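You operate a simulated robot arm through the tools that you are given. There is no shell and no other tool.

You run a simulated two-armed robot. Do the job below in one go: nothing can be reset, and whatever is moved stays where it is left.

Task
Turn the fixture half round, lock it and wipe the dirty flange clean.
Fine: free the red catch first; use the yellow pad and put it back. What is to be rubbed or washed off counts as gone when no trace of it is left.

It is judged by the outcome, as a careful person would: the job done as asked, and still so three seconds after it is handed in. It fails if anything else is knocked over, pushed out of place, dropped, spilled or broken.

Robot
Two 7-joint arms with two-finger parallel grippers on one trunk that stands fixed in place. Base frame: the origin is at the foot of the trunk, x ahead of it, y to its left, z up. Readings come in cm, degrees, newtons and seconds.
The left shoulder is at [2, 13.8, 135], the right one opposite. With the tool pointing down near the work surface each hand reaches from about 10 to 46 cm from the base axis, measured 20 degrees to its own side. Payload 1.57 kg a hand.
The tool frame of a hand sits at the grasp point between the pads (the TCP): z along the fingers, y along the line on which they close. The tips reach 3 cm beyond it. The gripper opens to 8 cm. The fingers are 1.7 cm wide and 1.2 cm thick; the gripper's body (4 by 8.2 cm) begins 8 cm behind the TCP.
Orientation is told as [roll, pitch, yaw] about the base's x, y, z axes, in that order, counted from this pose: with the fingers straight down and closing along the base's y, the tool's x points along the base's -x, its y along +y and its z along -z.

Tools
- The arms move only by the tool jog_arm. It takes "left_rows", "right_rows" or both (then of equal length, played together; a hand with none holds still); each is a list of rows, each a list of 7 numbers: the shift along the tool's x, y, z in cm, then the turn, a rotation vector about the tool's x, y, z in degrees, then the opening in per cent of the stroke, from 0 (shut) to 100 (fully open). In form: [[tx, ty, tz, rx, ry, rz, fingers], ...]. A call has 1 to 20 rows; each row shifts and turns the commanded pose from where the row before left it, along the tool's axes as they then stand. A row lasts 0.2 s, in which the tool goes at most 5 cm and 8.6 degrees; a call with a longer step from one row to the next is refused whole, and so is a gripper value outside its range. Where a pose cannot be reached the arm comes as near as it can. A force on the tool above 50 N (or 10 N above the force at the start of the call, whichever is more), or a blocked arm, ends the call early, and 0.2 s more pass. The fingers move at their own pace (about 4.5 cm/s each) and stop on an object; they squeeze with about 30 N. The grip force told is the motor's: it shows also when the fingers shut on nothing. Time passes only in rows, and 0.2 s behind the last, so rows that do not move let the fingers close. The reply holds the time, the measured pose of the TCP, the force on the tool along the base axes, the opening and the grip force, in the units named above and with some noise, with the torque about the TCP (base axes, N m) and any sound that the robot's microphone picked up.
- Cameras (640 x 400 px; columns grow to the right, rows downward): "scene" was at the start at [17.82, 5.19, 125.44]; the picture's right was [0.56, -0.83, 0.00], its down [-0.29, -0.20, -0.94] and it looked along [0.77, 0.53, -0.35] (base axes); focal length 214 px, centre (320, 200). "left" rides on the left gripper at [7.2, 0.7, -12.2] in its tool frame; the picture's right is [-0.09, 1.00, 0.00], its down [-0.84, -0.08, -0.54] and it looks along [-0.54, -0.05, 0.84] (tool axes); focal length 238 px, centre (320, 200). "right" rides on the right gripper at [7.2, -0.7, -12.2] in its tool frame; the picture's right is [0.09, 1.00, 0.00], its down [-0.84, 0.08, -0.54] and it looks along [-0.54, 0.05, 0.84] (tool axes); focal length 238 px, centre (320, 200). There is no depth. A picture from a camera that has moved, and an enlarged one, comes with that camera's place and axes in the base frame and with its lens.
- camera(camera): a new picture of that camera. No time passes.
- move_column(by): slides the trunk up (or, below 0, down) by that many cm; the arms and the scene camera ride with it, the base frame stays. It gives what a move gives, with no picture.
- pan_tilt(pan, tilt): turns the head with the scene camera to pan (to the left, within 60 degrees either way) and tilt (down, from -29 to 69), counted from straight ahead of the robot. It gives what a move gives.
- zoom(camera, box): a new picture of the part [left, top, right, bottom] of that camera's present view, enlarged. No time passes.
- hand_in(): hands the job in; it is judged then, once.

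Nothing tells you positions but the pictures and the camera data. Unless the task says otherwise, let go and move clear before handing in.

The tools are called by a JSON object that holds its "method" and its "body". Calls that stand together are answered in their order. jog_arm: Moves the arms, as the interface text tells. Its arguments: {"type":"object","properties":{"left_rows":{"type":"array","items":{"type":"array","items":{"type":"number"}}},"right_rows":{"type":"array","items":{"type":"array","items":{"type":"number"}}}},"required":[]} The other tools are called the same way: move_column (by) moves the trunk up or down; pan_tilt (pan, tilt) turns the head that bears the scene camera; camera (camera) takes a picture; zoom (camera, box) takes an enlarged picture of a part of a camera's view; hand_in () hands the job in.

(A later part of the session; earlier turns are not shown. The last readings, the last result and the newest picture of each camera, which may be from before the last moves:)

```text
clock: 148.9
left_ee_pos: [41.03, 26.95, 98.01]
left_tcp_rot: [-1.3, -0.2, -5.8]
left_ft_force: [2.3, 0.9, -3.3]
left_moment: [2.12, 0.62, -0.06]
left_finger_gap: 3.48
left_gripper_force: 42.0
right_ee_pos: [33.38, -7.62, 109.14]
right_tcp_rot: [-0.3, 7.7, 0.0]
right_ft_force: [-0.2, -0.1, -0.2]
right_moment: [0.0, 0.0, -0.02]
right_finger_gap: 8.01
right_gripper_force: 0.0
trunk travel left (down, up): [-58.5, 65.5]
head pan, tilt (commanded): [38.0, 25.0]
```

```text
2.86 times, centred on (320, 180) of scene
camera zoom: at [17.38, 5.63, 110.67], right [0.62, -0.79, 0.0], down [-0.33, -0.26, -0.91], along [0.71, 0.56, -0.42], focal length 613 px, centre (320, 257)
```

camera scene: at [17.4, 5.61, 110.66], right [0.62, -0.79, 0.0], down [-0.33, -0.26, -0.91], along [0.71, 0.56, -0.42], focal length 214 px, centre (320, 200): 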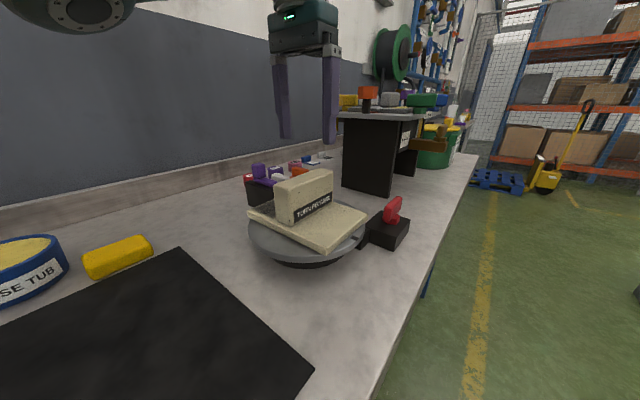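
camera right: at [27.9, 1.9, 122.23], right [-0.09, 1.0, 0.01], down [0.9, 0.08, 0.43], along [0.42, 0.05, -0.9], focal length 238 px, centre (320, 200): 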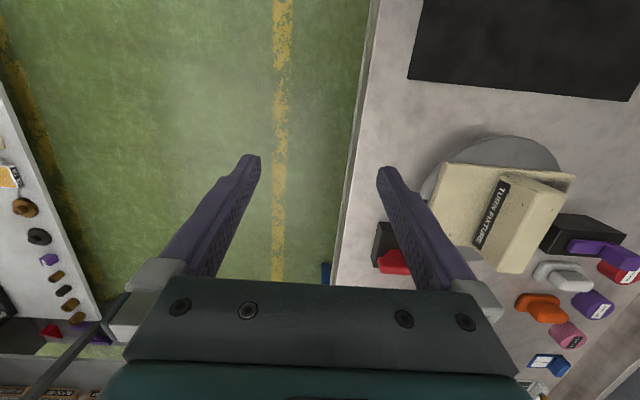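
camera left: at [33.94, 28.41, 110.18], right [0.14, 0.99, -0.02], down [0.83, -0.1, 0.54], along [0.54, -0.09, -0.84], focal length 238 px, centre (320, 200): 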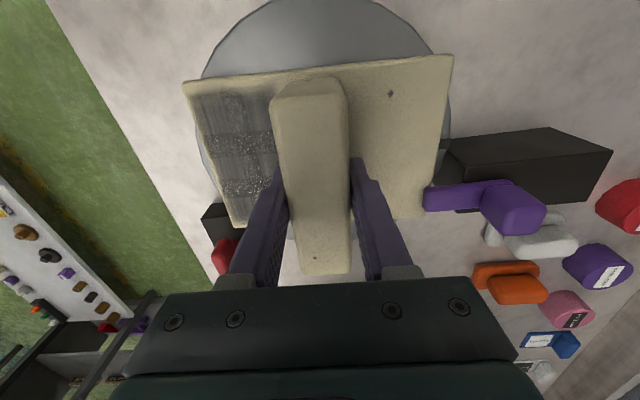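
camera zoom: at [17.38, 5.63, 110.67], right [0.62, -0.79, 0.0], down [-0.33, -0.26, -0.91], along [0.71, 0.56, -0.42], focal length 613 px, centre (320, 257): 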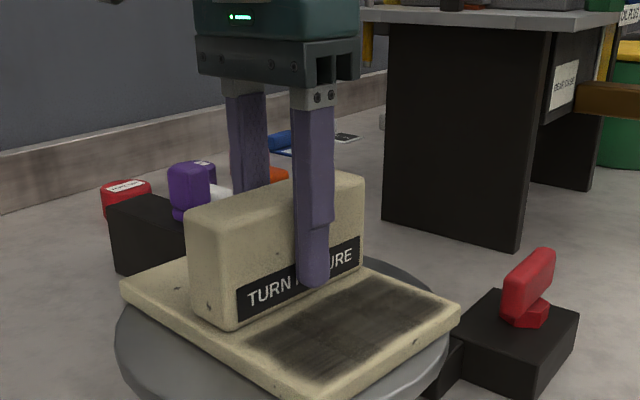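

The fixture still turns a few degrees. The rim tab may need to come up against the bolt before it stops, so I'll turn back slowly a bit more to find out, watching the torque.

{"method": "jog_arm", "body": {"left_rows": [[0, 0, 0, 0, 0, 1.5, 0], [0, 0, 0, 0, 0, 1.5, 0], [0, 0, 0, 0, 0, 1.5, 0], [0, 0, 0, 0, 0, 0, 0]]}}

{"method": "jog_arm", "body": {"left_rows": [[0, 0, 0, 0, 0, 1.5, 0], [0, 0, 0, 0, 0, 1.5, 0], [0, 0, 0, 0, 0, 0, 0]]}}

{"method": "zoom", "body": {"camera": "left", "box": [400, 100, 640, 260]}}

```text
clock: 149.9
left_ee_pos: [41.05, 26.87, 97.93]
left_tcp_rot: [-1.2, -0.3, -10.1]
left_ft_force: [8.7, 2.1, -15.6]
left_moment: [2.32, 0.38, 0.07]
left_finger_gap: 3.47
left_gripper_force: 41.7
right_ee_pos: [33.46, -7.55, 109.33]
right_tcp_rot: [-0.2, 7.6, 0.1]
right_ft_force: [0.8, 0.0, -0.9]
right_moment: [0.0, 0.02, 0.0]
right_finger_gap: 7.99
right_gripper_force: 0.1
trunk travel left (down, up): [-58.5, 65.5]
head pan, tilt (commanded): [38.0, 25.0]
```

```text
clock: 150.7
left_ee_pos: [41.15, 27.0, 97.97]
left_tcp_rot: [-1.2, -0.4, -13.1]
left_ft_force: [9.1, 3.4, -19.3]
left_moment: [2.02, 0.18, -0.07]
left_finger_gap: 3.46
left_gripper_force: 42.2
right_ee_pos: [33.45, -7.55, 109.2]
right_tcp_rot: [-0.4, 7.5, 0.1]
right_ft_force: [-0.2, -0.3, 0.1]
right_moment: [0.02, 0.01, 0.0]
right_finger_gap: 8.01
right_gripper_force: 0.1
trunk travel left (down, up): [-58.5, 65.5]
head pan, tilt (commanded): [38.0, 25.0]
```

```text
2.50 times, centred on (520, 180) of left
camera zoom: at [34.22, 29.67, 110.16], right [0.32, 0.95, -0.02], down [0.8, -0.25, 0.55], along [0.52, -0.19, -0.84], focal length 596 px, centre (-180, 250)
```

zoom: 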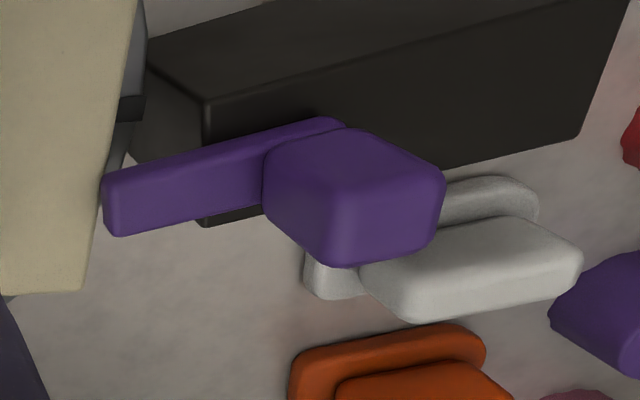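

{"method": "jog_arm", "body": {"left_rows": [[0, 0, 0, 0, 0, 1.5, 0], [0, 0, 0, 0, 0, 1.5, 0], [0, 0, 0, 0, 0, 0, 0]]}}

{"method": "jog_arm", "body": {"left_rows": [[0, 0, 0, 0, 0, 1.5, 0], [0, 0, 0, 0, 0, 1.5, 0], [0, 0, 0, 0, 0, 0, 0]]}}

{"method": "zoom", "body": {"camera": "left", "box": [400, 80, 640, 240]}}

```text
clock: 151.5
left_ee_pos: [41.12, 26.88, 98.06]
left_tcp_rot: [-1.2, -0.3, -16.1]
left_ft_force: [10.6, 4.4, -23.1]
left_moment: [2.15, -0.01, 0.03]
left_finger_gap: 3.46
left_gripper_force: 42.1
right_ee_pos: [33.63, -7.57, 109.24]
right_tcp_rot: [-0.4, 7.6, 0.0]
right_ft_force: [-0.1, 0.2, 0.4]
right_moment: [-0.01, 0.0, 0.03]
right_finger_gap: 7.99
right_gripper_force: 0.0
trunk travel left (down, up): [-58.5, 65.5]
head pan, tilt (commanded): [38.0, 25.0]
```

```text
clock: 152.3
left_ee_pos: [40.97, 26.96, 97.99]
left_tcp_rot: [-1.1, -0.5, -19.1]
left_ft_force: [10.1, 5.1, -23.2]
left_moment: [2.08, -0.25, 0.01]
left_finger_gap: 3.46
left_gripper_force: 41.8
right_ee_pos: [33.56, -7.36, 109.24]
right_tcp_rot: [-0.3, 7.7, 0.1]
right_ft_force: [-0.4, -0.2, -0.5]
right_moment: [0.02, -0.02, 0.01]
right_finger_gap: 8.01
right_gripper_force: 0.1
trunk travel left (down, up): [-58.5, 65.5]
head pan, tilt (commanded): [38.0, 25.0]
```

```text
2.50 times, centred on (520, 160) of left
camera zoom: at [34.48, 30.37, 110.16], right [0.41, 0.91, -0.02], down [0.76, -0.34, 0.55], along [0.49, -0.24, -0.83], focal length 596 px, centre (-180, 300)
```

zoom: 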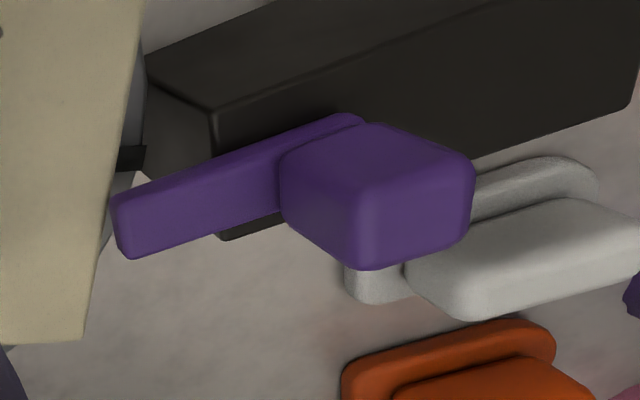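

{"method": "jog_arm", "body": {"left_rows": [[0, 0, 0, 0, 0, 1.5, 0], [0, 0, 0, 0, 0, 1.5, 0], [0, 0, 0, 0, 0, 1.5, 0], [0, 0, 0, 0, 0, 0, 0]]}}

{"method": "jog_arm", "body": {"left_rows": [[0, 0, 0, 0, 0, 1.5, 0], [0, 0, 0, 0, 0, 1.5, 0], [0, 0, 0, 0, 0, 0, 0]]}}

{"method": "zoom", "body": {"camera": "left", "box": [400, 80, 640, 240]}}

```text
clock: 153.3
left_ee_pos: [41.1, 26.92, 97.98]
left_tcp_rot: [-1.1, -0.6, -23.7]
left_ft_force: [4.6, 1.9, -15.6]
left_moment: [2.39, -0.04, 0.06]
left_finger_gap: 3.45
left_gripper_force: 41.8
right_ee_pos: [33.58, -7.44, 109.27]
right_tcp_rot: [-0.3, 7.6, 0.0]
right_ft_force: [0.9, -0.1, 0.4]
right_moment: [0.06, -0.02, 0.0]
right_finger_gap: 7.99
right_gripper_force: 0.0
trunk travel left (down, up): [-58.5, 65.5]
head pan, tilt (commanded): [38.0, 25.0]
```

```text
clock: 154.1
left_ee_pos: [41.15, 26.96, 97.98]
left_tcp_rot: [-1.1, -0.7, -26.7]
left_ft_force: [4.8, 3.8, -12.1]
left_moment: [2.21, -0.09, -0.04]
left_finger_gap: 3.43
left_gripper_force: 41.7
right_ee_pos: [33.4, -7.53, 109.17]
right_tcp_rot: [-0.3, 7.7, 0.1]
right_ft_force: [0.4, 0.2, 0.5]
right_moment: [-0.02, -0.01, 0.04]
right_finger_gap: 8.0
right_gripper_force: 0.1
trunk travel left (down, up): [-58.5, 65.5]
head pan, tilt (commanded): [38.0, 25.0]
```

```text
2.50 times, centred on (520, 160) of left
camera zoom: at [34.92, 31.2, 110.14], right [0.53, 0.85, -0.02], down [0.71, -0.43, 0.55], along [0.46, -0.31, -0.83], focal length 596 px, centre (-180, 300)
```

zoom: 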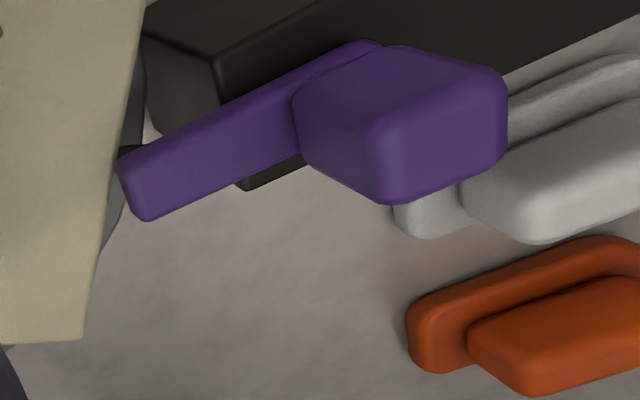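

The tab passes right under the purple slide with no resistance at all, so it doesn't hold the fixture. I'll bring the fixture back to its half-round stop, then test whether the red catch is what locks it.

{"method": "jog_arm", "body": {"left_rows": [[0, 0, 0, 0, 0, -3, 0], [0, 0, 0, 0, 0, -3, 0], [0, 0, 0, 0, 0, -3, 0], [0, 0, 0, 0, 0, -3, 0], [0, 0, 0, 0, 0, -3, 0], [0, 0, 0, 0, 0, -3, 0], [0, 0, 0, 0, 0, -3, 0], [0, 0, 0, 0, 0, -3, 0], [0, 0, 0, 0, 0, 0, 0]]}}

{"method": "jog_arm", "body": {"left_rows": [[0, 0, 0, 0, 0, -1, 0], [0, 0, 0, 0, 0, -1, 0], [0, 0, 0, 0, 0, -1, 0], [0, 0, 0, 0, 0, -0.7, 0], [0, 0, 0, 0, 0, 0, 0]]}}

```text
clock: 156.1
left_ee_pos: [41.08, 26.94, 97.99]
left_tcp_rot: [-1.3, -0.1, -2.5]
left_ft_force: [-0.8, 1.7, -1.5]
left_moment: [1.98, -1.09, 0.16]
left_finger_gap: 3.48
left_gripper_force: 41.7
right_ee_pos: [33.4, -7.52, 109.26]
right_tcp_rot: [-0.3, 7.6, 0.1]
right_ft_force: [-0.1, -0.3, -0.2]
right_moment: [-0.02, -0.01, 0.01]
right_finger_gap: 7.97
right_gripper_force: 0.0
trunk travel left (down, up): [-58.5, 65.5]
head pan, tilt (commanded): [38.0, 25.0]
```

```text
clock: 157.3
left_ee_pos: [41.14, 27.03, 98.11]
left_tcp_rot: [-1.4, 0.0, 1.0]
left_ft_force: [1.3, 2.1, 0.1]
left_moment: [2.13, -0.71, -1.23]
left_finger_gap: 3.48
left_gripper_force: 41.8
right_ee_pos: [33.59, -7.47, 109.29]
right_tcp_rot: [-0.4, 7.7, 0.0]
right_ft_force: [-0.2, 0.1, -0.2]
right_moment: [-0.04, 0.0, 0.0]
right_finger_gap: 8.0
right_gripper_force: 0.2
trunk travel left (down, up): [-58.5, 65.5]
head pan, tilt (commanded): [38.0, 25.0]
```

Fixture is back at the stop. Release, lift and go to the red catch to turn it back the other way.

{"method": "jog_arm", "body": {"left_rows": [[0, 0, 0, 0, 0, 0, 60], [0, 0, 0, 0, 0, 0, 90], [0, 0, 0, 0, 0, 0, 90], [0, 0, -1.5, 0, 0, 0, 90], [0, 0, -1.5, 0, 0, 0, 90], [0, 0, -1.5, 0, 0, 0, 50], [0, 0, -1.5, 0, 0, 0, 0], [0, 0, -1.5, 0, 0, 0, 0], [0, 0, -1.5, 0, 0, 0, 0], [0, 0, -1.5, 0, 0, 0, 0], [0, 0, 0, 0, -5, 0, 0], [0, 0, 0, 0, -5, 0, 0], [0, 0, 0, 0, -5, 0, 0], [0, 0, 0, 0, -5, 0, 0], [0, 0, 0, 0, -5, 0, 0], [0, 0, 0, 0, 0, 0, 0]]}}

{"method": "jog_arm", "body": {"left_rows": [[-0.66, -1.91, 1.49, 0, 0, 0, 0], [-0.66, -1.91, 1.49, 0, 0, 0, 0], [-0.66, -1.91, 1.49, 0, 0, 0, 0], [-0.66, -1.91, 1.49, 0, 0, 0, 0], [-0.66, -1.91, 1.49, 0, 0, 0, 0], [-0.66, -1.91, 1.49, 0, 0, 0, 0], [-0.66, -1.91, 1.49, 0, 0, 0, 0], [0, 0, 0, 0, 0, 0, 0]]}}

{"method": "camera", "body": {"camera": "left"}}

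```text
clock: 160.7
left_ee_pos: [41.05, 27.25, 108.45]
left_tcp_rot: [-1.5, -25.1, 1.7]
left_ft_force: [0.1, -0.4, 0.0]
left_moment: [0.0, 0.01, -0.04]
left_finger_gap: 0.01
left_gripper_force: 21.2
right_ee_pos: [33.53, -7.54, 109.28]
right_tcp_rot: [-0.3, 7.5, 0.0]
right_ft_force: [0.3, 0.2, -0.4]
right_moment: [0.02, -0.02, -0.02]
right_finger_gap: 7.99
right_gripper_force: 0.0
trunk travel left (down, up): [-58.5, 65.5]
head pan, tilt (commanded): [38.0, 25.0]
```

```text
clock: 162.5
left_ee_pos: [50.0, 13.8, 101.28]
left_tcp_rot: [-1.4, -25.1, 1.7]
left_ft_force: [0.0, 0.1, -0.2]
left_moment: [0.03, 0.03, 0.0]
left_finger_gap: 0.0
left_gripper_force: 21.5
right_ee_pos: [33.47, -7.52, 109.25]
right_tcp_rot: [-0.4, 7.6, -0.1]
right_ft_force: [0.9, -0.4, 0.5]
right_moment: [-0.01, 0.0, -0.02]
right_finger_gap: 8.0
right_gripper_force: 0.0
trunk travel left (down, up): [-58.5, 65.5]
head pan, tilt (commanded): [38.0, 25.0]
```

```text
taken
camera left: at [38.32, 14.58, 109.36], right [0.07, 1.0, 0.02], down [0.53, -0.05, 0.85], along [0.85, -0.05, -0.53], focal length 238 px, centre (320, 200)
```

left: 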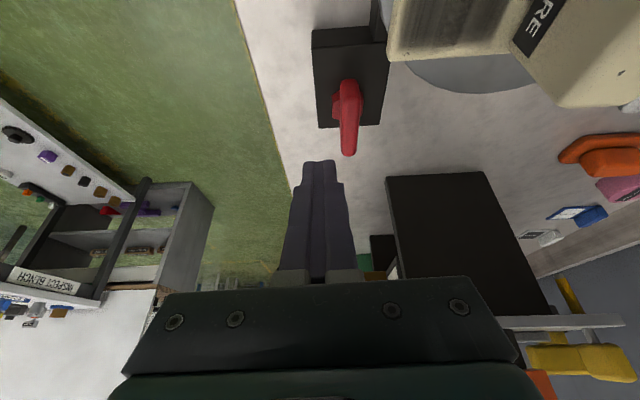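

{"method": "jog_arm", "body": {"left_rows": [[0.66, -0.07, 1.22, 0, 0, 0, 0], [0.66, -0.07, 1.22, 0, 0, 0, 0], [0.66, -0.07, 1.22, 0, 0, 0, 0], [0.66, -0.07, 1.22, 0, 0, 0, 0], [0.64, -0.07, 1.2, 0, 0, 0, 0], [0, 0, 0, 0, 0, 0, 0]]}}

{"method": "zoom", "body": {"camera": "left", "box": [220, 20, 420, 180]}}

{"method": "zoom", "body": {"camera": "scene", "box": [320, 140, 460, 250]}}

```text
clock: 163.9
left_ee_pos: [49.54, 13.23, 94.35]
left_tcp_rot: [-1.5, -25.0, 1.6]
left_ft_force: [0.6, 0.0, 0.1]
left_moment: [0.0, -0.02, 0.04]
left_finger_gap: 0.02
left_gripper_force: 21.8
right_ee_pos: [33.55, -7.44, 109.22]
right_tcp_rot: [-0.4, 7.7, 0.0]
right_ft_force: [-0.3, -0.4, 0.6]
right_moment: [0.0, 0.01, -0.01]
right_finger_gap: 7.98
right_gripper_force: 0.0
trunk travel left (down, up): [-58.5, 65.5]
head pan, tilt (commanded): [38.0, 25.0]
```

```text
2.50 times, centred on (320, 100) of left
camera zoom: at [37.84, 14.11, 102.4], right [0.07, 1.0, 0.02], down [0.53, -0.05, 0.85], along [0.85, -0.05, -0.53], focal length 596 px, centre (320, 450)
```

zoom: 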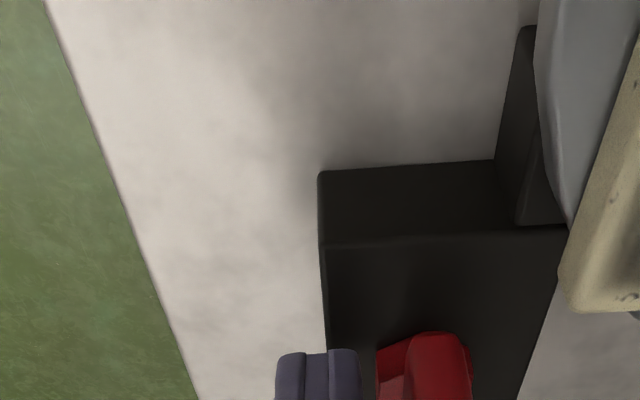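

```text
3.64 times, centred on (390, 195) of scene
camera zoom: at [17.39, 5.61, 110.67], right [0.62, -0.79, 0.0], down [-0.33, -0.26, -0.91], along [0.71, 0.56, -0.42], focal length 780 px, centre (66, 218)
```

zoom: 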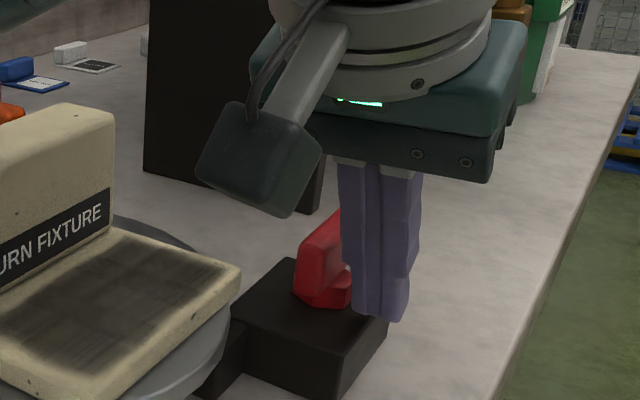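

{"method": "jog_arm", "body": {"left_rows": [[0, 0.5, 0, 0, 0, 0, 0], [0, 0.4, 0, 0, 0, 0, 0], [0.3, 0.5, -0.14, 0, 0, 0, 0], [0.3, 0.55, -0.14, 0, 0, 0, 0], [0.25, 0.55, -0.12, 0, 0, 0, 0], [0, 0, 0, 0, 0, 0, 0]]}}

{"method": "zoom", "body": {"camera": "left", "box": [220, 20, 420, 180]}}

```text
clock: 165.3
left_ee_pos: [48.18, 15.85, 94.1]
left_tcp_rot: [-1.3, -24.7, 1.8]
left_ft_force: [-18.1, -2.7, 6.8]
left_moment: [-0.02, 0.48, -0.05]
left_finger_gap: 0.0
left_gripper_force: 21.5
right_ee_pos: [33.21, -7.52, 109.09]
right_tcp_rot: [-0.3, 7.7, 0.0]
right_ft_force: [0.3, -0.6, -0.1]
right_moment: [0.01, 0.0, -0.03]
right_finger_gap: 8.02
right_gripper_force: 0.0
trunk travel left (down, up): [-58.5, 65.5]
head pan, tilt (commanded): [38.0, 25.0]
```

```text
2.50 times, centred on (320, 100) of left
camera zoom: at [36.54, 16.62, 102.21], right [0.06, 1.0, 0.02], down [0.54, -0.05, 0.84], along [0.84, -0.04, -0.54], focal length 596 px, centre (320, 450)
```

zoom: 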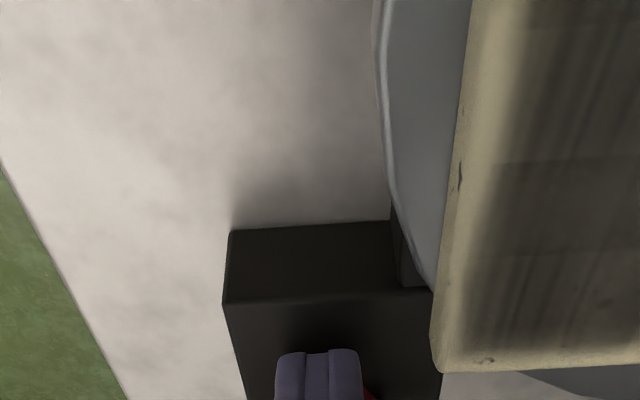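

{"method": "zoom", "body": {"camera": "scene", "box": [320, 140, 460, 250]}}

{"method": "camera", "body": {"camera": "left"}}

```text
3.64 times, centred on (390, 195) of scene
camera zoom: at [17.16, 5.58, 110.61], right [0.62, -0.79, 0.0], down [-0.34, -0.26, -0.91], along [0.71, 0.56, -0.42], focal length 780 px, centre (66, 218)
```

zoom: 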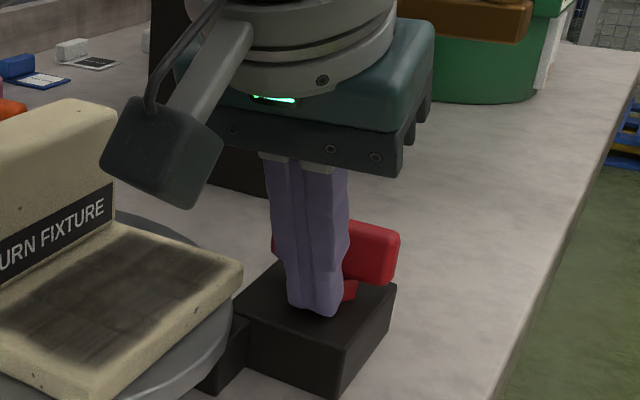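

```text
taken
camera left: at [36.54, 16.62, 102.21], right [0.06, 1.0, 0.02], down [0.54, -0.05, 0.84], along [0.84, -0.04, -0.54], focal length 238 px, centre (320, 200)
```

left: 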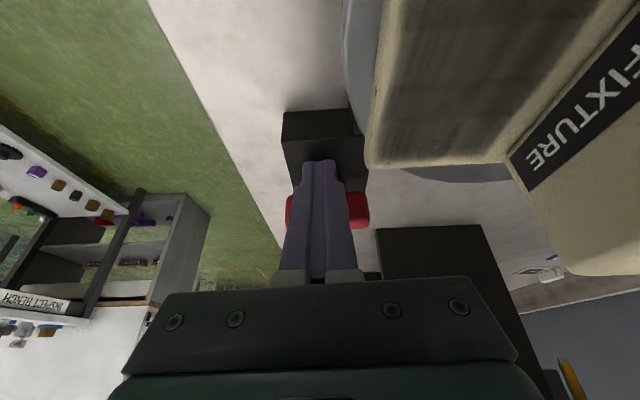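

The bar swung back to its original orientation (along y). I back off and look.

{"method": "jog_arm", "body": {"left_rows": [[0.7, 0, -0.33, 0, 0, 0, 0], [0.7, 0, -0.33, 0, 0, 0, 0], [0, 0, -1.5, 0, 0, 0, 0], [0, 0, -1.5, 0, 0, 0, 0], [0, 0, -1.5, 0, 0, 0, 0], [0, 0, -1.5, 0, 0, 0, 0]]}}

{"method": "zoom", "body": {"camera": "left", "box": [240, 60, 440, 220]}}

{"method": "zoom", "body": {"camera": "scene", "box": [320, 140, 460, 250]}}

```text
clock: 166.7
left_ee_pos: [44.61, 15.85, 99.87]
left_tcp_rot: [-1.4, -25.0, 1.6]
left_ft_force: [-0.3, -0.1, -0.1]
left_moment: [0.0, 0.03, -0.03]
left_finger_gap: 0.0
left_gripper_force: 21.0
right_ee_pos: [33.5, -7.49, 109.3]
right_tcp_rot: [-0.3, 7.5, -0.1]
right_ft_force: [-0.3, 0.2, 0.4]
right_moment: [0.01, 0.01, 0.01]
right_finger_gap: 8.03
right_gripper_force: 0.1
trunk travel left (down, up): [-58.5, 65.5]
head pan, tilt (commanded): [38.0, 25.0]
```

```text
2.50 times, centred on (340, 140) of left
camera zoom: at [32.77, 16.63, 107.87], right [0.06, 1.0, 0.02], down [0.53, -0.05, 0.85], along [0.85, -0.05, -0.53], focal length 596 px, centre (270, 350)
```

zoom: 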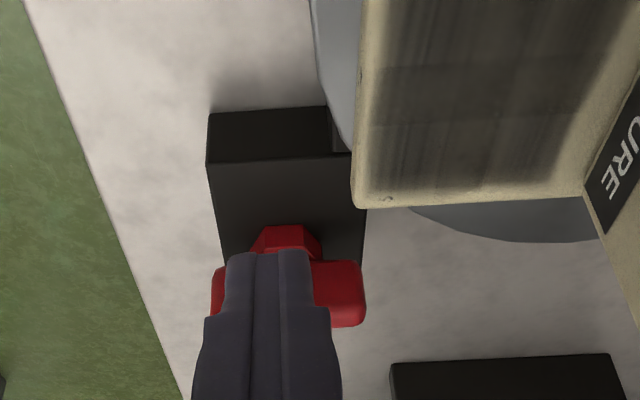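

```text
3.64 times, centred on (390, 195) of scene
camera zoom: at [17.4, 5.61, 110.67], right [0.62, -0.79, 0.0], down [-0.33, -0.26, -0.91], along [0.71, 0.56, -0.42], focal length 780 px, centre (66, 218)
```

zoom: 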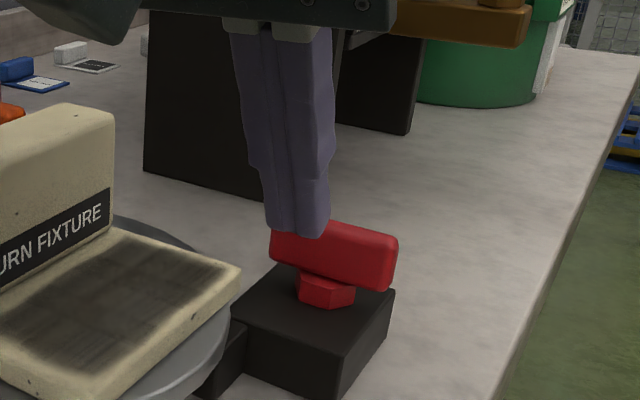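

The red catch is back in its original position. Now I test if that holds the fixture.

{"method": "jog_arm", "body": {"left_rows": [[-0.72, 0, -1.54, 0, 0, 0, 0], [-0.72, 0, -1.54, 0, 0, 0, 0], [-0.72, 0, -1.54, 0, 0, 0, 0], [-0.72, 0, -1.54, 0, 0, 0, 50], [-0.72, 0, -1.54, 0, 0, 0, 90], [0, 0, 0, 0, 5, 0, 90], [0, 0, 0, 0, 5, 0, 90], [0, 0, 0, 0, 5, 0, 90], [0, 0, 0, 0, 5, 0, 90], [0, 0, 0, 0, 5, 0, 90], [0.9, 2.8, 0, 0, 0, 0, 90], [0.9, 2.8, 0, 0, 0, 0, 90], [0.9, 2.8, 0, 0, 0, 0, 90], [0.9, 2.8, 0, 0, 0, 0, 90], [0, 0, 0, 0, 0, 0, 90]]}}

{"method": "camera", "body": {"camera": "left"}}

```text
clock: 169.9
left_ee_pos: [40.65, 27.15, 108.13]
left_tcp_rot: [-1.3, 0.0, 1.0]
left_ft_force: [0.3, 0.3, -0.1]
left_moment: [-0.02, 0.02, 0.02]
left_finger_gap: 7.22
left_gripper_force: 0.1
right_ee_pos: [33.5, -7.62, 109.08]
right_tcp_rot: [-0.3, 7.7, 0.0]
right_ft_force: [-0.4, 0.0, -0.5]
right_moment: [-0.04, -0.01, 0.04]
right_finger_gap: 7.99
right_gripper_force: 0.1
trunk travel left (down, up): [-58.5, 65.5]
head pan, tilt (commanded): [38.0, 25.0]
```

```text
taken
camera left: at [33.39, 28.16, 120.26], right [0.07, 1.0, -0.02], down [0.84, -0.05, 0.54], along [0.54, -0.06, -0.84], focal length 238 px, centre (320, 200)
```

left: 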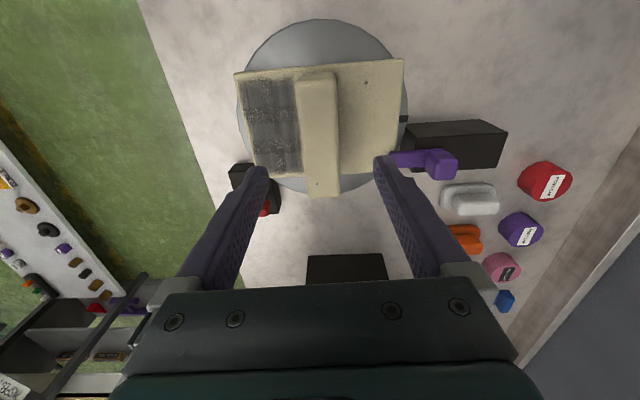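

{"method": "jog_arm", "body": {"left_rows": [[-0.4, 0, 1.8, 0, 0, 0.7, 90], [0, 0, 1.8, 0, 0, 0, 90], [0, 0, 1.8, 0, 0, 0, 90], [0, 0, 1.8, 0, 0, 0, 90], [0, 0, 1.6, 0, 0, 0, 90], [0, 0, 1.4, 0, 0, 0, 90], [0, 0, 0, 0, 0, 0, 40], [0, 0, 0, 0, 0, 0, 0], [0, 0, 0, 0, 0, 0, 0], [0, 0, 0, 0, 0, 0, 0]]}}

{"method": "jog_arm", "body": {"left_rows": [[0, 0, 0, 0, 0, 1, 0], [0, 0, 0, 0, 0, 1, 0], [0, 0, 0, 0, 0, 1, 0], [0, 0, 0, 0, 0, 0, 0]]}}

```text
clock: 172.1
left_ee_pos: [41.13, 26.99, 97.74]
left_tcp_rot: [-1.2, -0.1, 0.3]
left_ft_force: [2.7, 3.7, -5.3]
left_moment: [1.29, 0.02, -0.11]
left_finger_gap: 3.5
left_gripper_force: 28.7
right_ee_pos: [33.55, -7.54, 109.22]
right_tcp_rot: [-0.3, 7.6, 0.0]
right_ft_force: [-0.2, -0.4, 0.4]
right_moment: [-0.02, -0.03, 0.03]
right_finger_gap: 7.99
right_gripper_force: 0.0
trunk travel left (down, up): [-58.5, 65.5]
head pan, tilt (commanded): [38.0, 25.0]
```

```text
clock: 173.1
left_ee_pos: [41.06, 26.97, 97.76]
left_tcp_rot: [-1.2, 0.1, -2.6]
left_ft_force: [1.3, 2.4, -4.5]
left_moment: [2.21, 1.23, 1.28]
left_finger_gap: 3.51
left_gripper_force: 42.7
right_ee_pos: [33.46, -7.44, 109.1]
right_tcp_rot: [-0.2, 7.6, -0.1]
right_ft_force: [0.5, 0.3, 0.3]
right_moment: [0.02, -0.04, -0.03]
right_finger_gap: 8.0
right_gripper_force: 0.2
trunk travel left (down, up): [-58.5, 65.5]
head pan, tilt (commanded): [38.0, 25.0]
```

With the red catch turned back, the fixture resists firmly (1.3 Nm versus ~0 before): the red catch is the lock, and the purple slide is unrelated. I release the handle and will return the purple slide exactly to where it was.

{"method": "jog_arm", "body": {"left_rows": [[0, 0, 0, 0, 0, -1.5, 0], [0, 0, 0, 0, 0, -1.4, 0], [0, 0, 0, 0, 0, 0, 0]]}}

{"method": "jog_arm", "body": {"left_rows": [[0, 0, 0, 0, 0, 0, 60], [0, 0, 0, 0, 0, 0, 90], [0, 0, 0, 0, 0, 0, 90], [0, 0, -1.5, 0, 0, 0, 90], [0, 0, -1.5, 0, 0, 0, 90], [0, 0, -1.5, 0, 0, 0, 90], [0, 0, -1.5, 0, 0, 0, 90], [0, 0, -1.5, 0, 0, 0, 90], [0, 0, -1.5, 0, 0, 0, 90], [0, 0, -1.5, 0, 0, 0, 90], [0, 0, 0, 0, -5, 0, 90], [0, 0, 0, 0, -5, 0, 90], [0, 0, 0, 0, -5, 0, 90], [0, 0, 0, 0, -5, 0, 90], [0, 0, 0, 0, -5, 0, 90], [-0.62, 2, 0.41, 0, 0, 0, 90], [-0.62, 2, 0.41, 0, 0, 0, 90], [-0.62, 2, 0.41, 0, 0, 0, 90], [-0.62, 2, 0.41, 0, 0, 0, 90], [0, 0, 0, 0, 0, 0, 90]]}}

{"method": "jog_arm", "body": {"left_rows": [[-0.62, 2, 0.41, 0, -5, 0, 90], [-0.62, 2, 0.41, 0, -5, 0, 90], [0, 0, 0, 0, -5, 0, 90], [0, 0, 0, 0, -4.5, 0, 90], [0, 0, 0, 0, 0, 0, 90]]}}

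{"method": "camera", "body": {"camera": "left"}}

```text
clock: 173.9
left_ee_pos: [40.96, 26.97, 97.83]
left_tcp_rot: [-1.3, -0.1, 0.2]
left_ft_force: [-1.9, 4.9, -9.4]
left_moment: [2.1, -1.41, -0.3]
left_finger_gap: 3.47
left_gripper_force: 41.9
right_ee_pos: [33.44, -7.44, 109.17]
right_tcp_rot: [-0.3, 7.6, 0.0]
right_ft_force: [0.4, -0.5, 1.0]
right_moment: [-0.01, -0.03, 0.0]
right_finger_gap: 7.99
right_gripper_force: 0.0
trunk travel left (down, up): [-58.5, 65.5]
head pan, tilt (commanded): [38.0, 25.0]
```

```text
clock: 178.1
left_ee_pos: [44.03, 35.28, 107.63]
left_tcp_rot: [-1.5, -25.1, 0.9]
left_ft_force: [0.7, 0.1, 0.1]
left_moment: [-0.01, -0.01, 0.02]
left_finger_gap: 7.21
left_gripper_force: 0.1
right_ee_pos: [33.51, -7.6, 109.32]
right_tcp_rot: [-0.4, 7.5, -0.1]
right_ft_force: [0.8, 0.0, -0.3]
right_moment: [0.04, 0.02, 0.0]
right_finger_gap: 8.02
right_gripper_force: 0.2
trunk travel left (down, up): [-58.5, 65.5]
head pan, tilt (commanded): [38.0, 25.0]
```

```text
clock: 179.3
left_ee_pos: [45.39, 39.19, 107.46]
left_tcp_rot: [-1.9, -44.6, 1.5]
left_ft_force: [0.6, -0.6, 0.9]
left_moment: [0.0, 0.02, -0.03]
left_finger_gap: 7.23
left_gripper_force: 0.1
right_ee_pos: [33.51, -7.51, 109.16]
right_tcp_rot: [-0.3, 7.6, 0.0]
right_ft_force: [-1.0, 0.5, 0.6]
right_moment: [0.03, -0.01, 0.02]
right_finger_gap: 8.0
right_gripper_force: 0.1
trunk travel left (down, up): [-58.5, 65.5]
head pan, tilt (commanded): [38.0, 25.0]
```

```text
taken
camera left: at [31.68, 40.01, 111.16], right [0.06, 1.0, 0.04], down [0.21, -0.05, 0.98], along [0.97, -0.05, -0.22], focal length 238 px, centre (320, 200)
```

left: 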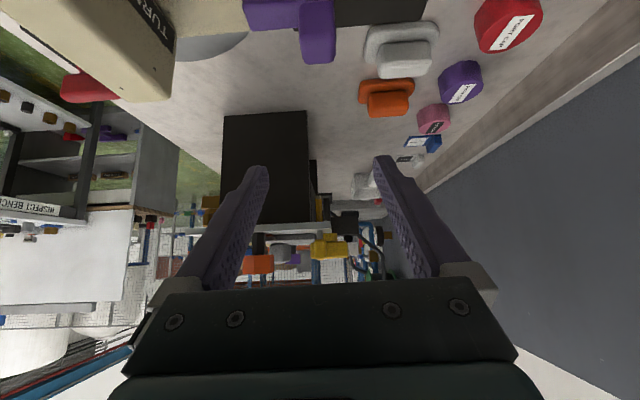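

{"method": "jog_arm", "body": {"left_rows": [[1.01, 0.05, 1.03, 0, 0, 0, 90], [1.01, 0.05, 1.03, 0, 0, 0, 90], [1.01, 0.05, 1.03, 0, 0, 0, 90], [1.01, 0.05, 1.03, 0, 0, 0, 90], [1.01, 0.05, 1.03, 0, 0, 0, 90], [1.01, 0.05, 1.03, 0, 0, 0, 90], [0.95, 0.05, 0.97, 0, 0, 0, 90], [0, 0, 0, 0, 0, 0, 90]]}}

{"method": "zoom", "body": {"camera": "left", "box": [180, 60, 460, 240]}}

```text
clock: 181.1
left_ee_pos: [45.52, 39.24, 97.27]
left_tcp_rot: [-1.8, -44.6, 1.7]
left_ft_force: [-0.3, 0.0, 0.0]
left_moment: [-0.02, 0.03, -0.01]
left_finger_gap: 7.19
left_gripper_force: 0.1
right_ee_pos: [33.57, -7.42, 109.2]
right_tcp_rot: [-0.3, 7.6, 0.0]
right_ft_force: [0.0, -0.8, -0.3]
right_moment: [0.03, 0.02, 0.01]
right_finger_gap: 7.98
right_gripper_force: 0.1
trunk travel left (down, up): [-58.5, 65.5]
head pan, tilt (commanded): [38.0, 25.0]
```

```text
2.22 times, centred on (320, 150) of left
camera zoom: at [31.78, 40.1, 101.07], right [0.06, 1.0, 0.04], down [0.22, -0.05, 0.97], along [0.97, -0.05, -0.22], focal length 530 px, centre (320, 311)
```

zoom: 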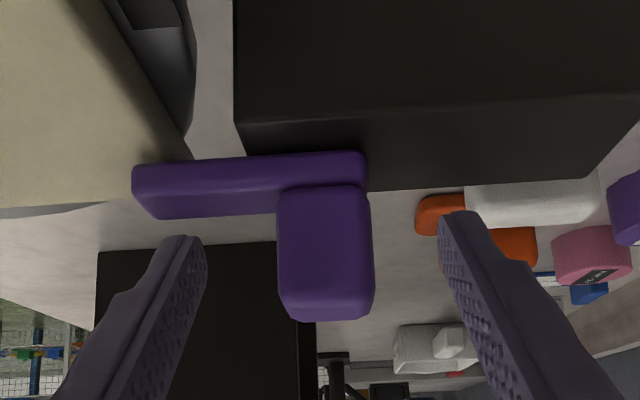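

{"method": "jog_arm", "body": {"left_rows": [[0, 0.1, 0, 0, 0, 0, 60], [0, 0, 0, 0, 0, 0, 25], [0, 0, 0, 0, 0, 0, 0], [0, 0, 0, 0, 0, 0, 0], [0, 0, 0, 0, 0, 0, 0]]}}

{"method": "jog_arm", "body": {"left_rows": [[0, 0.3, 0, 0, 0, 0, 0], [0, 0.3, 0, 0, 0, 0, 0], [0, 0.3, 0, 0, 0, 0, 0], [0, 0.3, 0, 0, 0, 0, 0], [0, 0.3, 0, 0, 0, 0, 0], [0, 0.3, 0, 0, 0, 0, 0], [0, 0.3, 0, 0, 0, 0, 0], [0, 0.3, 0, 0, 0, 0, 0], [0, 0.3, 0, 0, 0, 0, 0], [0, 0.3, 0, 0, 0, 0, 0], [0, 0.3, 0, 0, 0, 0, 0], [0, 0.3, 0, 0, 0, 0, 0], [0, 0, 0, 0, 0, 0, 0]]}}

```text
clock: 182.3
left_ee_pos: [45.45, 39.51, 97.42]
left_tcp_rot: [-1.6, -44.5, 1.4]
left_ft_force: [2.7, 5.2, -3.3]
left_moment: [0.62, 0.0, 0.03]
left_finger_gap: 2.41
left_gripper_force: 31.6
right_ee_pos: [33.49, -7.47, 109.14]
right_tcp_rot: [-0.3, 7.6, 0.0]
right_ft_force: [0.0, 0.1, -1.2]
right_moment: [0.02, 0.02, 0.01]
right_finger_gap: 7.99
right_gripper_force: 0.1
trunk travel left (down, up): [-58.5, 65.5]
head pan, tilt (commanded): [38.0, 25.0]
```

```text
clock: 185.1
left_ee_pos: [45.46, 43.06, 97.39]
left_tcp_rot: [-1.8, -44.6, 1.5]
left_ft_force: [-2.1, -0.2, 4.5]
left_moment: [0.76, -0.02, -0.09]
left_finger_gap: 2.36
left_gripper_force: 35.9
right_ee_pos: [33.46, -7.5, 109.24]
right_tcp_rot: [-0.3, 7.6, 0.0]
right_ft_force: [-0.1, 0.1, -0.1]
right_moment: [0.0, 0.01, -0.01]
right_finger_gap: 8.0
right_gripper_force: 0.0
trunk travel left (down, up): [-58.5, 65.5]
head pan, tilt (commanded): [38.0, 25.0]
```

{"method": "jog_arm", "body": {"left_rows": [[0, 0.3, 0, 0, 0, 0, 0], [0, 0.3, 0, 0, 0, 0, 0], [0, 0.3, 0, 0, 0, 0, 0], [0, 0.3, 0, 0, 0, 0, 0], [0, 0, 0, 0, 0, 0, 0]]}}

{"method": "jog_arm", "body": {"left_rows": [[0, 0.1, 0, 0, 0, 0, 0], [0, 0, 0, 0, 0, 0, 0]]}}

{"method": "zoom", "body": {"camera": "left", "box": [180, 60, 460, 240]}}

```text
clock: 186.3
left_ee_pos: [45.46, 44.19, 97.3]
left_tcp_rot: [-1.9, -44.6, 1.5]
left_ft_force: [-2.0, 0.4, 6.7]
left_moment: [0.78, -0.25, -0.11]
left_finger_gap: 2.39
left_gripper_force: 35.8
right_ee_pos: [33.52, -7.53, 109.04]
right_tcp_rot: [-0.3, 7.6, 0.0]
right_ft_force: [0.1, 0.5, -0.4]
right_moment: [-0.02, -0.01, -0.02]
right_finger_gap: 7.97
right_gripper_force: 0.1
trunk travel left (down, up): [-58.5, 65.5]
head pan, tilt (commanded): [38.0, 25.0]
```

```text
clock: 186.9
left_ee_pos: [45.31, 44.37, 97.4]
left_tcp_rot: [-1.8, -44.6, 1.5]
left_ft_force: [-1.4, 0.3, 7.0]
left_moment: [0.78, -0.02, -0.14]
left_finger_gap: 2.37
left_gripper_force: 36.4
right_ee_pos: [33.51, -7.42, 109.24]
right_tcp_rot: [-0.3, 7.7, -0.1]
right_ft_force: [0.2, 0.0, 0.1]
right_moment: [-0.01, 0.03, -0.02]
right_finger_gap: 8.0
right_gripper_force: 0.1
trunk travel left (down, up): [-58.5, 65.5]
head pan, tilt (commanded): [38.0, 25.0]
```

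```text
2.22 times, centred on (320, 150) of left
camera zoom: at [31.76, 45.2, 101.06], right [0.06, 1.0, 0.04], down [0.22, -0.05, 0.98], along [0.97, -0.05, -0.22], focal length 530 px, centre (320, 311)
```

zoom: 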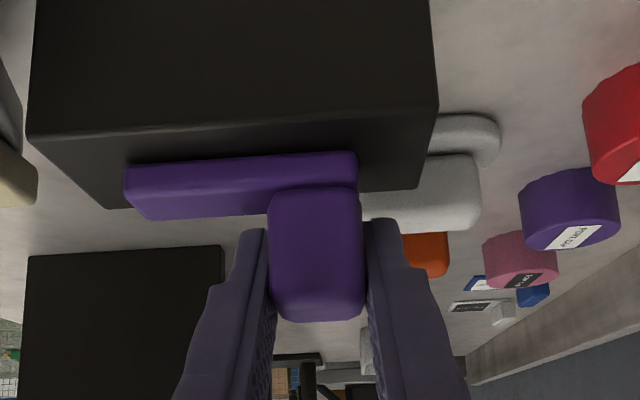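

The purple slide matches its original picture to within a millimetre. I release it and back away upward.

{"method": "jog_arm", "body": {"left_rows": [[0, 0, 0, 0, 0, 0, 40], [0, 0, 0, 0, 0, 0, 85], [0, 0, 0, 0, 0, 0, 85], [-1.0, 0, -1.0, 0, 0, 0, 85], [-1.0, 0, -1.0, 0, 0, 0, 85], [-1.0, 0, -1.0, 0, 0, 0, 85], [-1.0, 0, -1.0, 0, 0, 0, 85], [-1.0, 0, -1.0, 0, 0, 0, 85], [-1.0, 0, -1.0, 0, 0, 0, 85], [-1.0, 0, -1.0, 0, 0, 0, 85]]}}

{"method": "camera", "body": {"camera": "left"}}

{"method": "camera", "body": {"camera": "scene"}}

```text
clock: 189.1
left_ee_pos: [45.48, 44.5, 107.35]
left_tcp_rot: [-1.8, -44.6, 1.5]
left_ft_force: [-0.2, -0.4, -0.9]
left_moment: [0.01, 0.0, -0.01]
left_finger_gap: 6.81
left_gripper_force: 0.1
right_ee_pos: [33.62, -7.54, 109.15]
right_tcp_rot: [-0.3, 7.6, 0.0]
right_ft_force: [-0.2, -0.1, 0.4]
right_moment: [-0.01, -0.01, 0.04]
right_finger_gap: 8.01
right_gripper_force: 0.1
trunk travel left (down, up): [-58.5, 65.5]
head pan, tilt (commanded): [38.0, 25.0]
```

```text
taken
camera left: at [31.79, 45.32, 110.95], right [0.06, 1.0, 0.04], down [0.22, -0.05, 0.97], along [0.97, -0.05, -0.22], focal length 238 px, centre (320, 200)
```

left: 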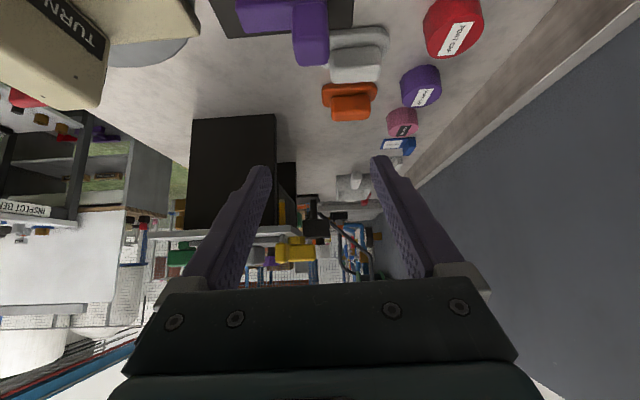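

```text
taken
camera scene: at [17.4, 5.62, 110.67], right [0.62, -0.79, 0.0], down [-0.33, -0.26, -0.91], along [0.71, 0.56, -0.42], focal length 214 px, centre (320, 200)
```

scene: 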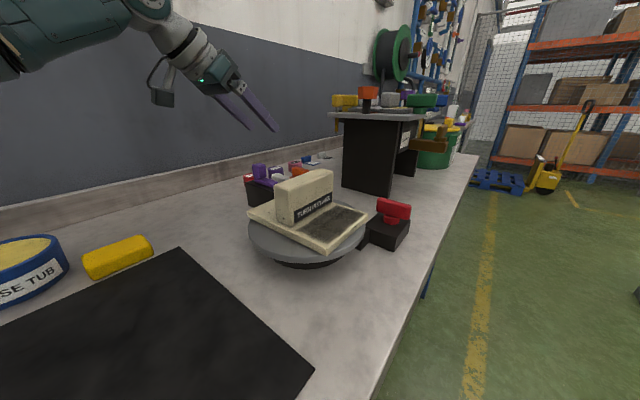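

Now the pad. I move back toward the yellow pad (about [18.9, 46.5]) and level the hand.

{"method": "jog_arm", "body": {"left_rows": [[1.56, 0, -1.53, 0, 0, 0, 90], [1.56, 0, -1.53, 0, 0, 0, 90], [1.56, 0, -1.53, 0, 0, 0, 90], [1.56, 0, -1.53, 0, 0, 0, 90], [1.56, 0, -1.53, 0, 5, 0, 90], [1.56, 0, -1.53, 0, 5, 0, 90], [1.56, 0, -1.53, 0, 5, 0, 90], [1.56, 0, -1.53, 0, 5, 0, 90], [0, 0, 0, 0, 5, 0, 90], [0, 0, 0, 0, 5, 0, 90], [0, 0, 0, 0, 5, 0, 90], [0, 0, 0, 0, 5, 0, 90], [0, 0, 0, 0, 4.6, 0, 90], [0, 0, 0, 0, 0, 0, 90]]}}

{"method": "camera", "body": {"camera": "left"}}

{"method": "pan_tilt", "body": {"pan": 60, "tilt": 35}}

{"method": "camera", "body": {"camera": "scene"}}

```text
clock: 192.1
left_ee_pos: [27.94, 43.6, 106.53]
left_tcp_rot: [-6.9, -1.3, 1.3]
left_ft_force: [0.1, -0.5, 0.1]
left_moment: [0.0, 0.01, -0.02]
left_finger_gap: 7.19
left_gripper_force: 0.1
right_ee_pos: [33.53, -7.58, 109.27]
right_tcp_rot: [-0.3, 7.6, 0.0]
right_ft_force: [-0.3, 0.4, 0.2]
right_moment: [-0.01, 0.03, 0.0]
right_finger_gap: 7.98
right_gripper_force: 0.1
trunk travel left (down, up): [-58.5, 65.5]
head pan, tilt (commanded): [38.0, 25.0]
```

```text
taken
camera left: at [20.48, 45.7, 118.52], right [0.07, 0.99, -0.12], down [0.82, 0.01, 0.57], along [0.56, -0.14, -0.82], focal length 238 px, centre (320, 200)
```

left: 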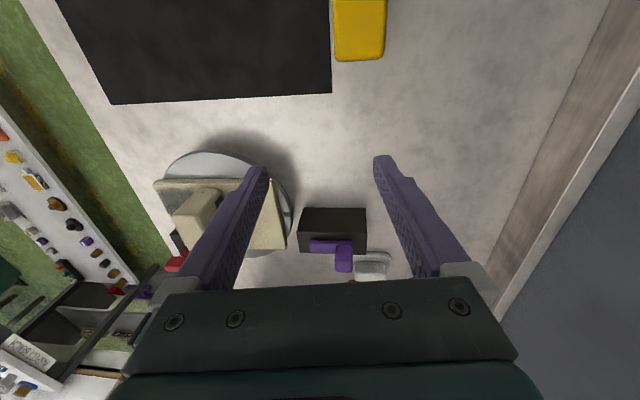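

```text
clock: 192.9
left_ee_pos: [27.8, 43.76, 106.49]
left_tcp_rot: [-6.8, -0.6, 1.5]
left_ft_force: [-0.7, 0.3, 0.2]
left_moment: [0.0, -0.01, -0.01]
left_finger_gap: 7.2
left_gripper_force: 0.1
right_ee_pos: [33.5, -7.56, 109.1]
right_tcp_rot: [-0.3, 7.6, 0.0]
right_ft_force: [1.0, 0.6, 0.7]
right_moment: [-0.03, 0.02, -0.02]
right_finger_gap: 8.0
right_gripper_force: 0.0
trunk travel left (down, up): [-58.5, 65.5]
head pan, tilt (commanded): [60.0, 35.0]
```

```text
taken
camera scene: at [14.54, 7.56, 109.09], right [0.87, -0.5, 0.0], down [-0.29, -0.5, -0.82], along [0.41, 0.71, -0.57], focal length 214 px, centre (320, 200)
```

scene: 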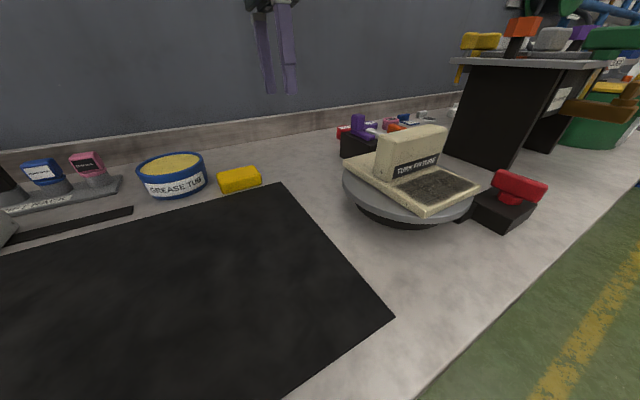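

The hand rolled a bit (forearm near the fan housing again), so I lower the hand and correct the roll.

{"method": "jog_arm", "body": {"left_rows": [[0, 0, 1.3, 0, 0, 0, 90], [0, 0, 1.3, 0, 0, 0, 90], [0, 0, 1.3, 0, 0, 0, 90], [0, 0, 1.3, 0, 0, 0, 90], [0, 0, 1.3, 0, 0, 0, 90], [0, 0, 1.3, 0, 0, 0, 90], [0, 0, 0, -2, 0, 0.5, 90], [0, 0, 0, -2, 0, 0.5, 90], [0, 0, 0, -2, 0, 0.5, 90], [0, 0, 0, 0, 0, 0, 90]]}}

{"method": "camera", "body": {"camera": "left"}}

{"method": "camera", "body": {"camera": "scene"}}

```text
clock: 195.2
left_ee_pos: [27.95, 44.2, 100.16]
left_tcp_rot: [4.1, 0.2, -0.9]
left_ft_force: [0.3, -0.4, 0.4]
left_moment: [0.0, 0.03, -0.01]
left_finger_gap: 7.2
left_gripper_force: 0.1
right_ee_pos: [33.51, -7.57, 109.22]
right_tcp_rot: [-0.3, 7.5, 0.0]
right_ft_force: [-0.5, 0.3, 0.7]
right_moment: [0.02, -0.04, -0.01]
right_finger_gap: 7.97
right_gripper_force: 0.1
trunk travel left (down, up): [-58.5, 65.5]
head pan, tilt (commanded): [60.0, 35.0]
```

```text
taken
camera left: at [20.82, 44.23, 112.45], right [0.11, 0.99, 0.07], down [0.84, -0.13, 0.53], along [0.54, 0.0, -0.84], focal length 238 px, centre (320, 200)
```

left: 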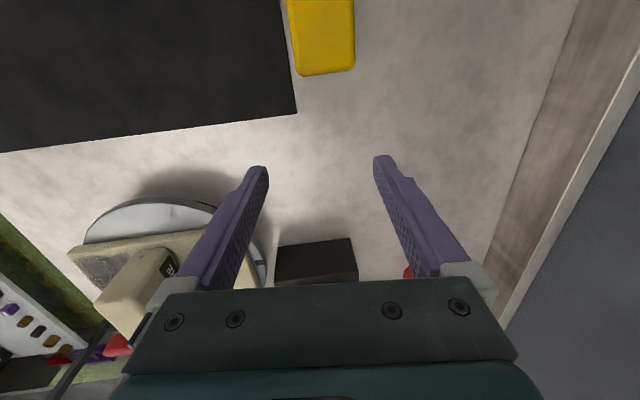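

```text
taken
camera scene: at [14.54, 7.57, 109.09], right [0.87, -0.5, 0.0], down [-0.29, -0.5, -0.82], along [0.41, 0.71, -0.57], focal length 214 px, centre (320, 200)
```

scene: 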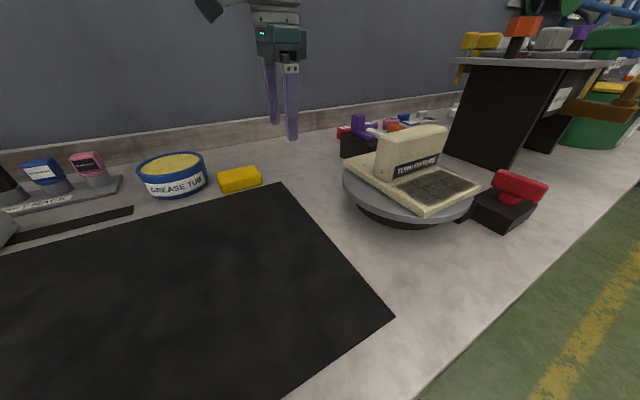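

{"method": "zoom", "body": {"camera": "scene", "box": [120, 135, 300, 225]}}

{"method": "zoom", "body": {"camera": "left", "box": [260, 0, 400, 100]}}

```text
3.56 times, centred on (210, 180) of scene
camera zoom: at [14.54, 7.57, 109.09], right [0.87, -0.5, 0.0], down [-0.29, -0.5, -0.82], along [0.41, 0.71, -0.57], focal length 763 px, centre (711, 271)
```

zoom: 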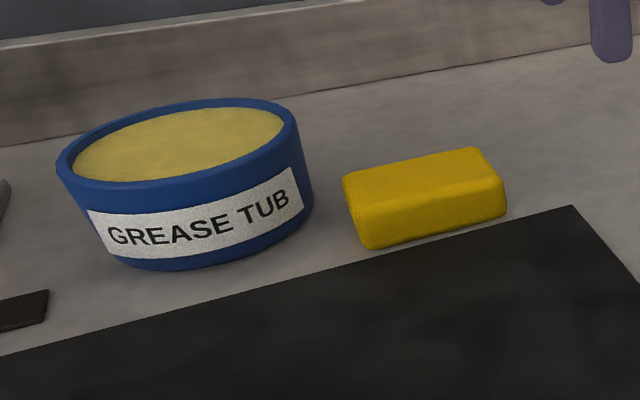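

```text
4.00 times, centred on (330, 50) of left
camera zoom: at [20.82, 44.23, 112.45], right [0.11, 0.99, 0.07], down [0.84, -0.13, 0.53], along [0.54, 0.0, -0.84], focal length 953 px, centre (280, 800)
```

zoom: 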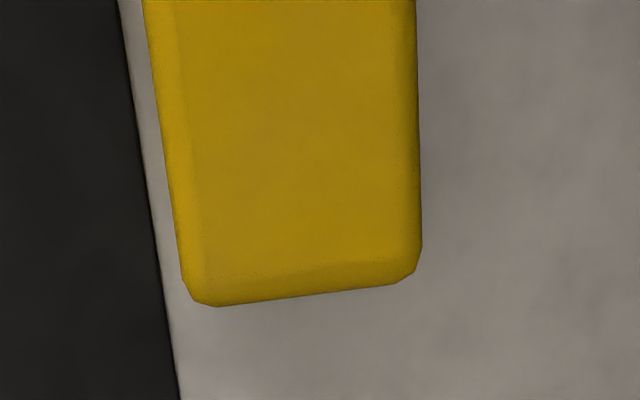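

Pad measured: x 15.6–22.7, y 43.6–48.9, top z≈90.1 (bench ≈88.0), axis-aligned; centre [19.15, 46.25]. I level the hand and move above it.

{"method": "jog_arm", "body": {"left_rows": [[0, 0, 0, 2, 0, -0.4, 100], [0, 0, 0, 2.1, 0, -0.5, 100], [2.2, 0.5, 0, 0, 0, 0, 100], [2.2, 0.5, 0, 0, 0, 0, 100], [2.2, 0.5, 0, 0, 0, 0, 100], [2.2, 0.5, 0, 0, 0, 0, 100], [0, 0, 0, 0, 0, 0, 100]]}}

{"method": "camera", "body": {"camera": "scene"}}

```text
clock: 196.6
left_ee_pos: [21.89, 41.24, 96.82]
left_tcp_rot: [-8.4, 0.0, -4.6]
left_ft_force: [0.5, -0.3, -0.1]
left_moment: [0.02, -0.02, 0.0]
left_finger_gap: 8.0
left_gripper_force: 0.1
left hand out of reach, approached as far as the arm can: row 3
right_ee_pos: [33.5, -7.5, 109.21]
right_tcp_rot: [-0.3, 7.6, 0.0]
right_ft_force: [-0.3, -0.3, 0.5]
right_moment: [0.03, 0.0, -0.03]
right_finger_gap: 8.02
right_gripper_force: 0.0
trunk travel left (down, up): [-58.5, 65.5]
head pan, tilt (commanded): [60.0, 35.0]
stopped in row 7 (left hand): the arm was blocked; the commanded pose is now the measured one
```

```text
taken
camera scene: at [14.55, 7.57, 109.09], right [0.87, -0.5, 0.0], down [-0.29, -0.5, -0.82], along [0.41, 0.71, -0.57], focal length 214 px, centre (320, 200)
```

scene: 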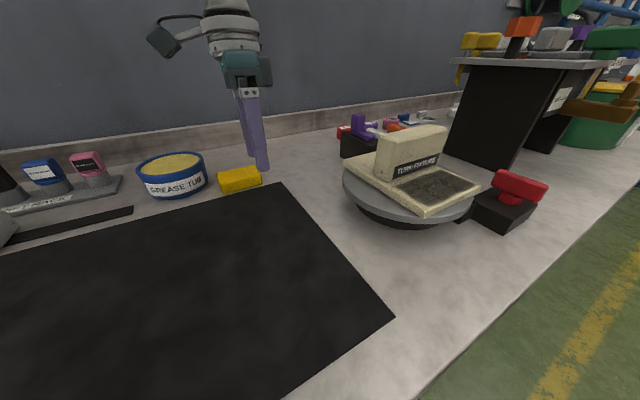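

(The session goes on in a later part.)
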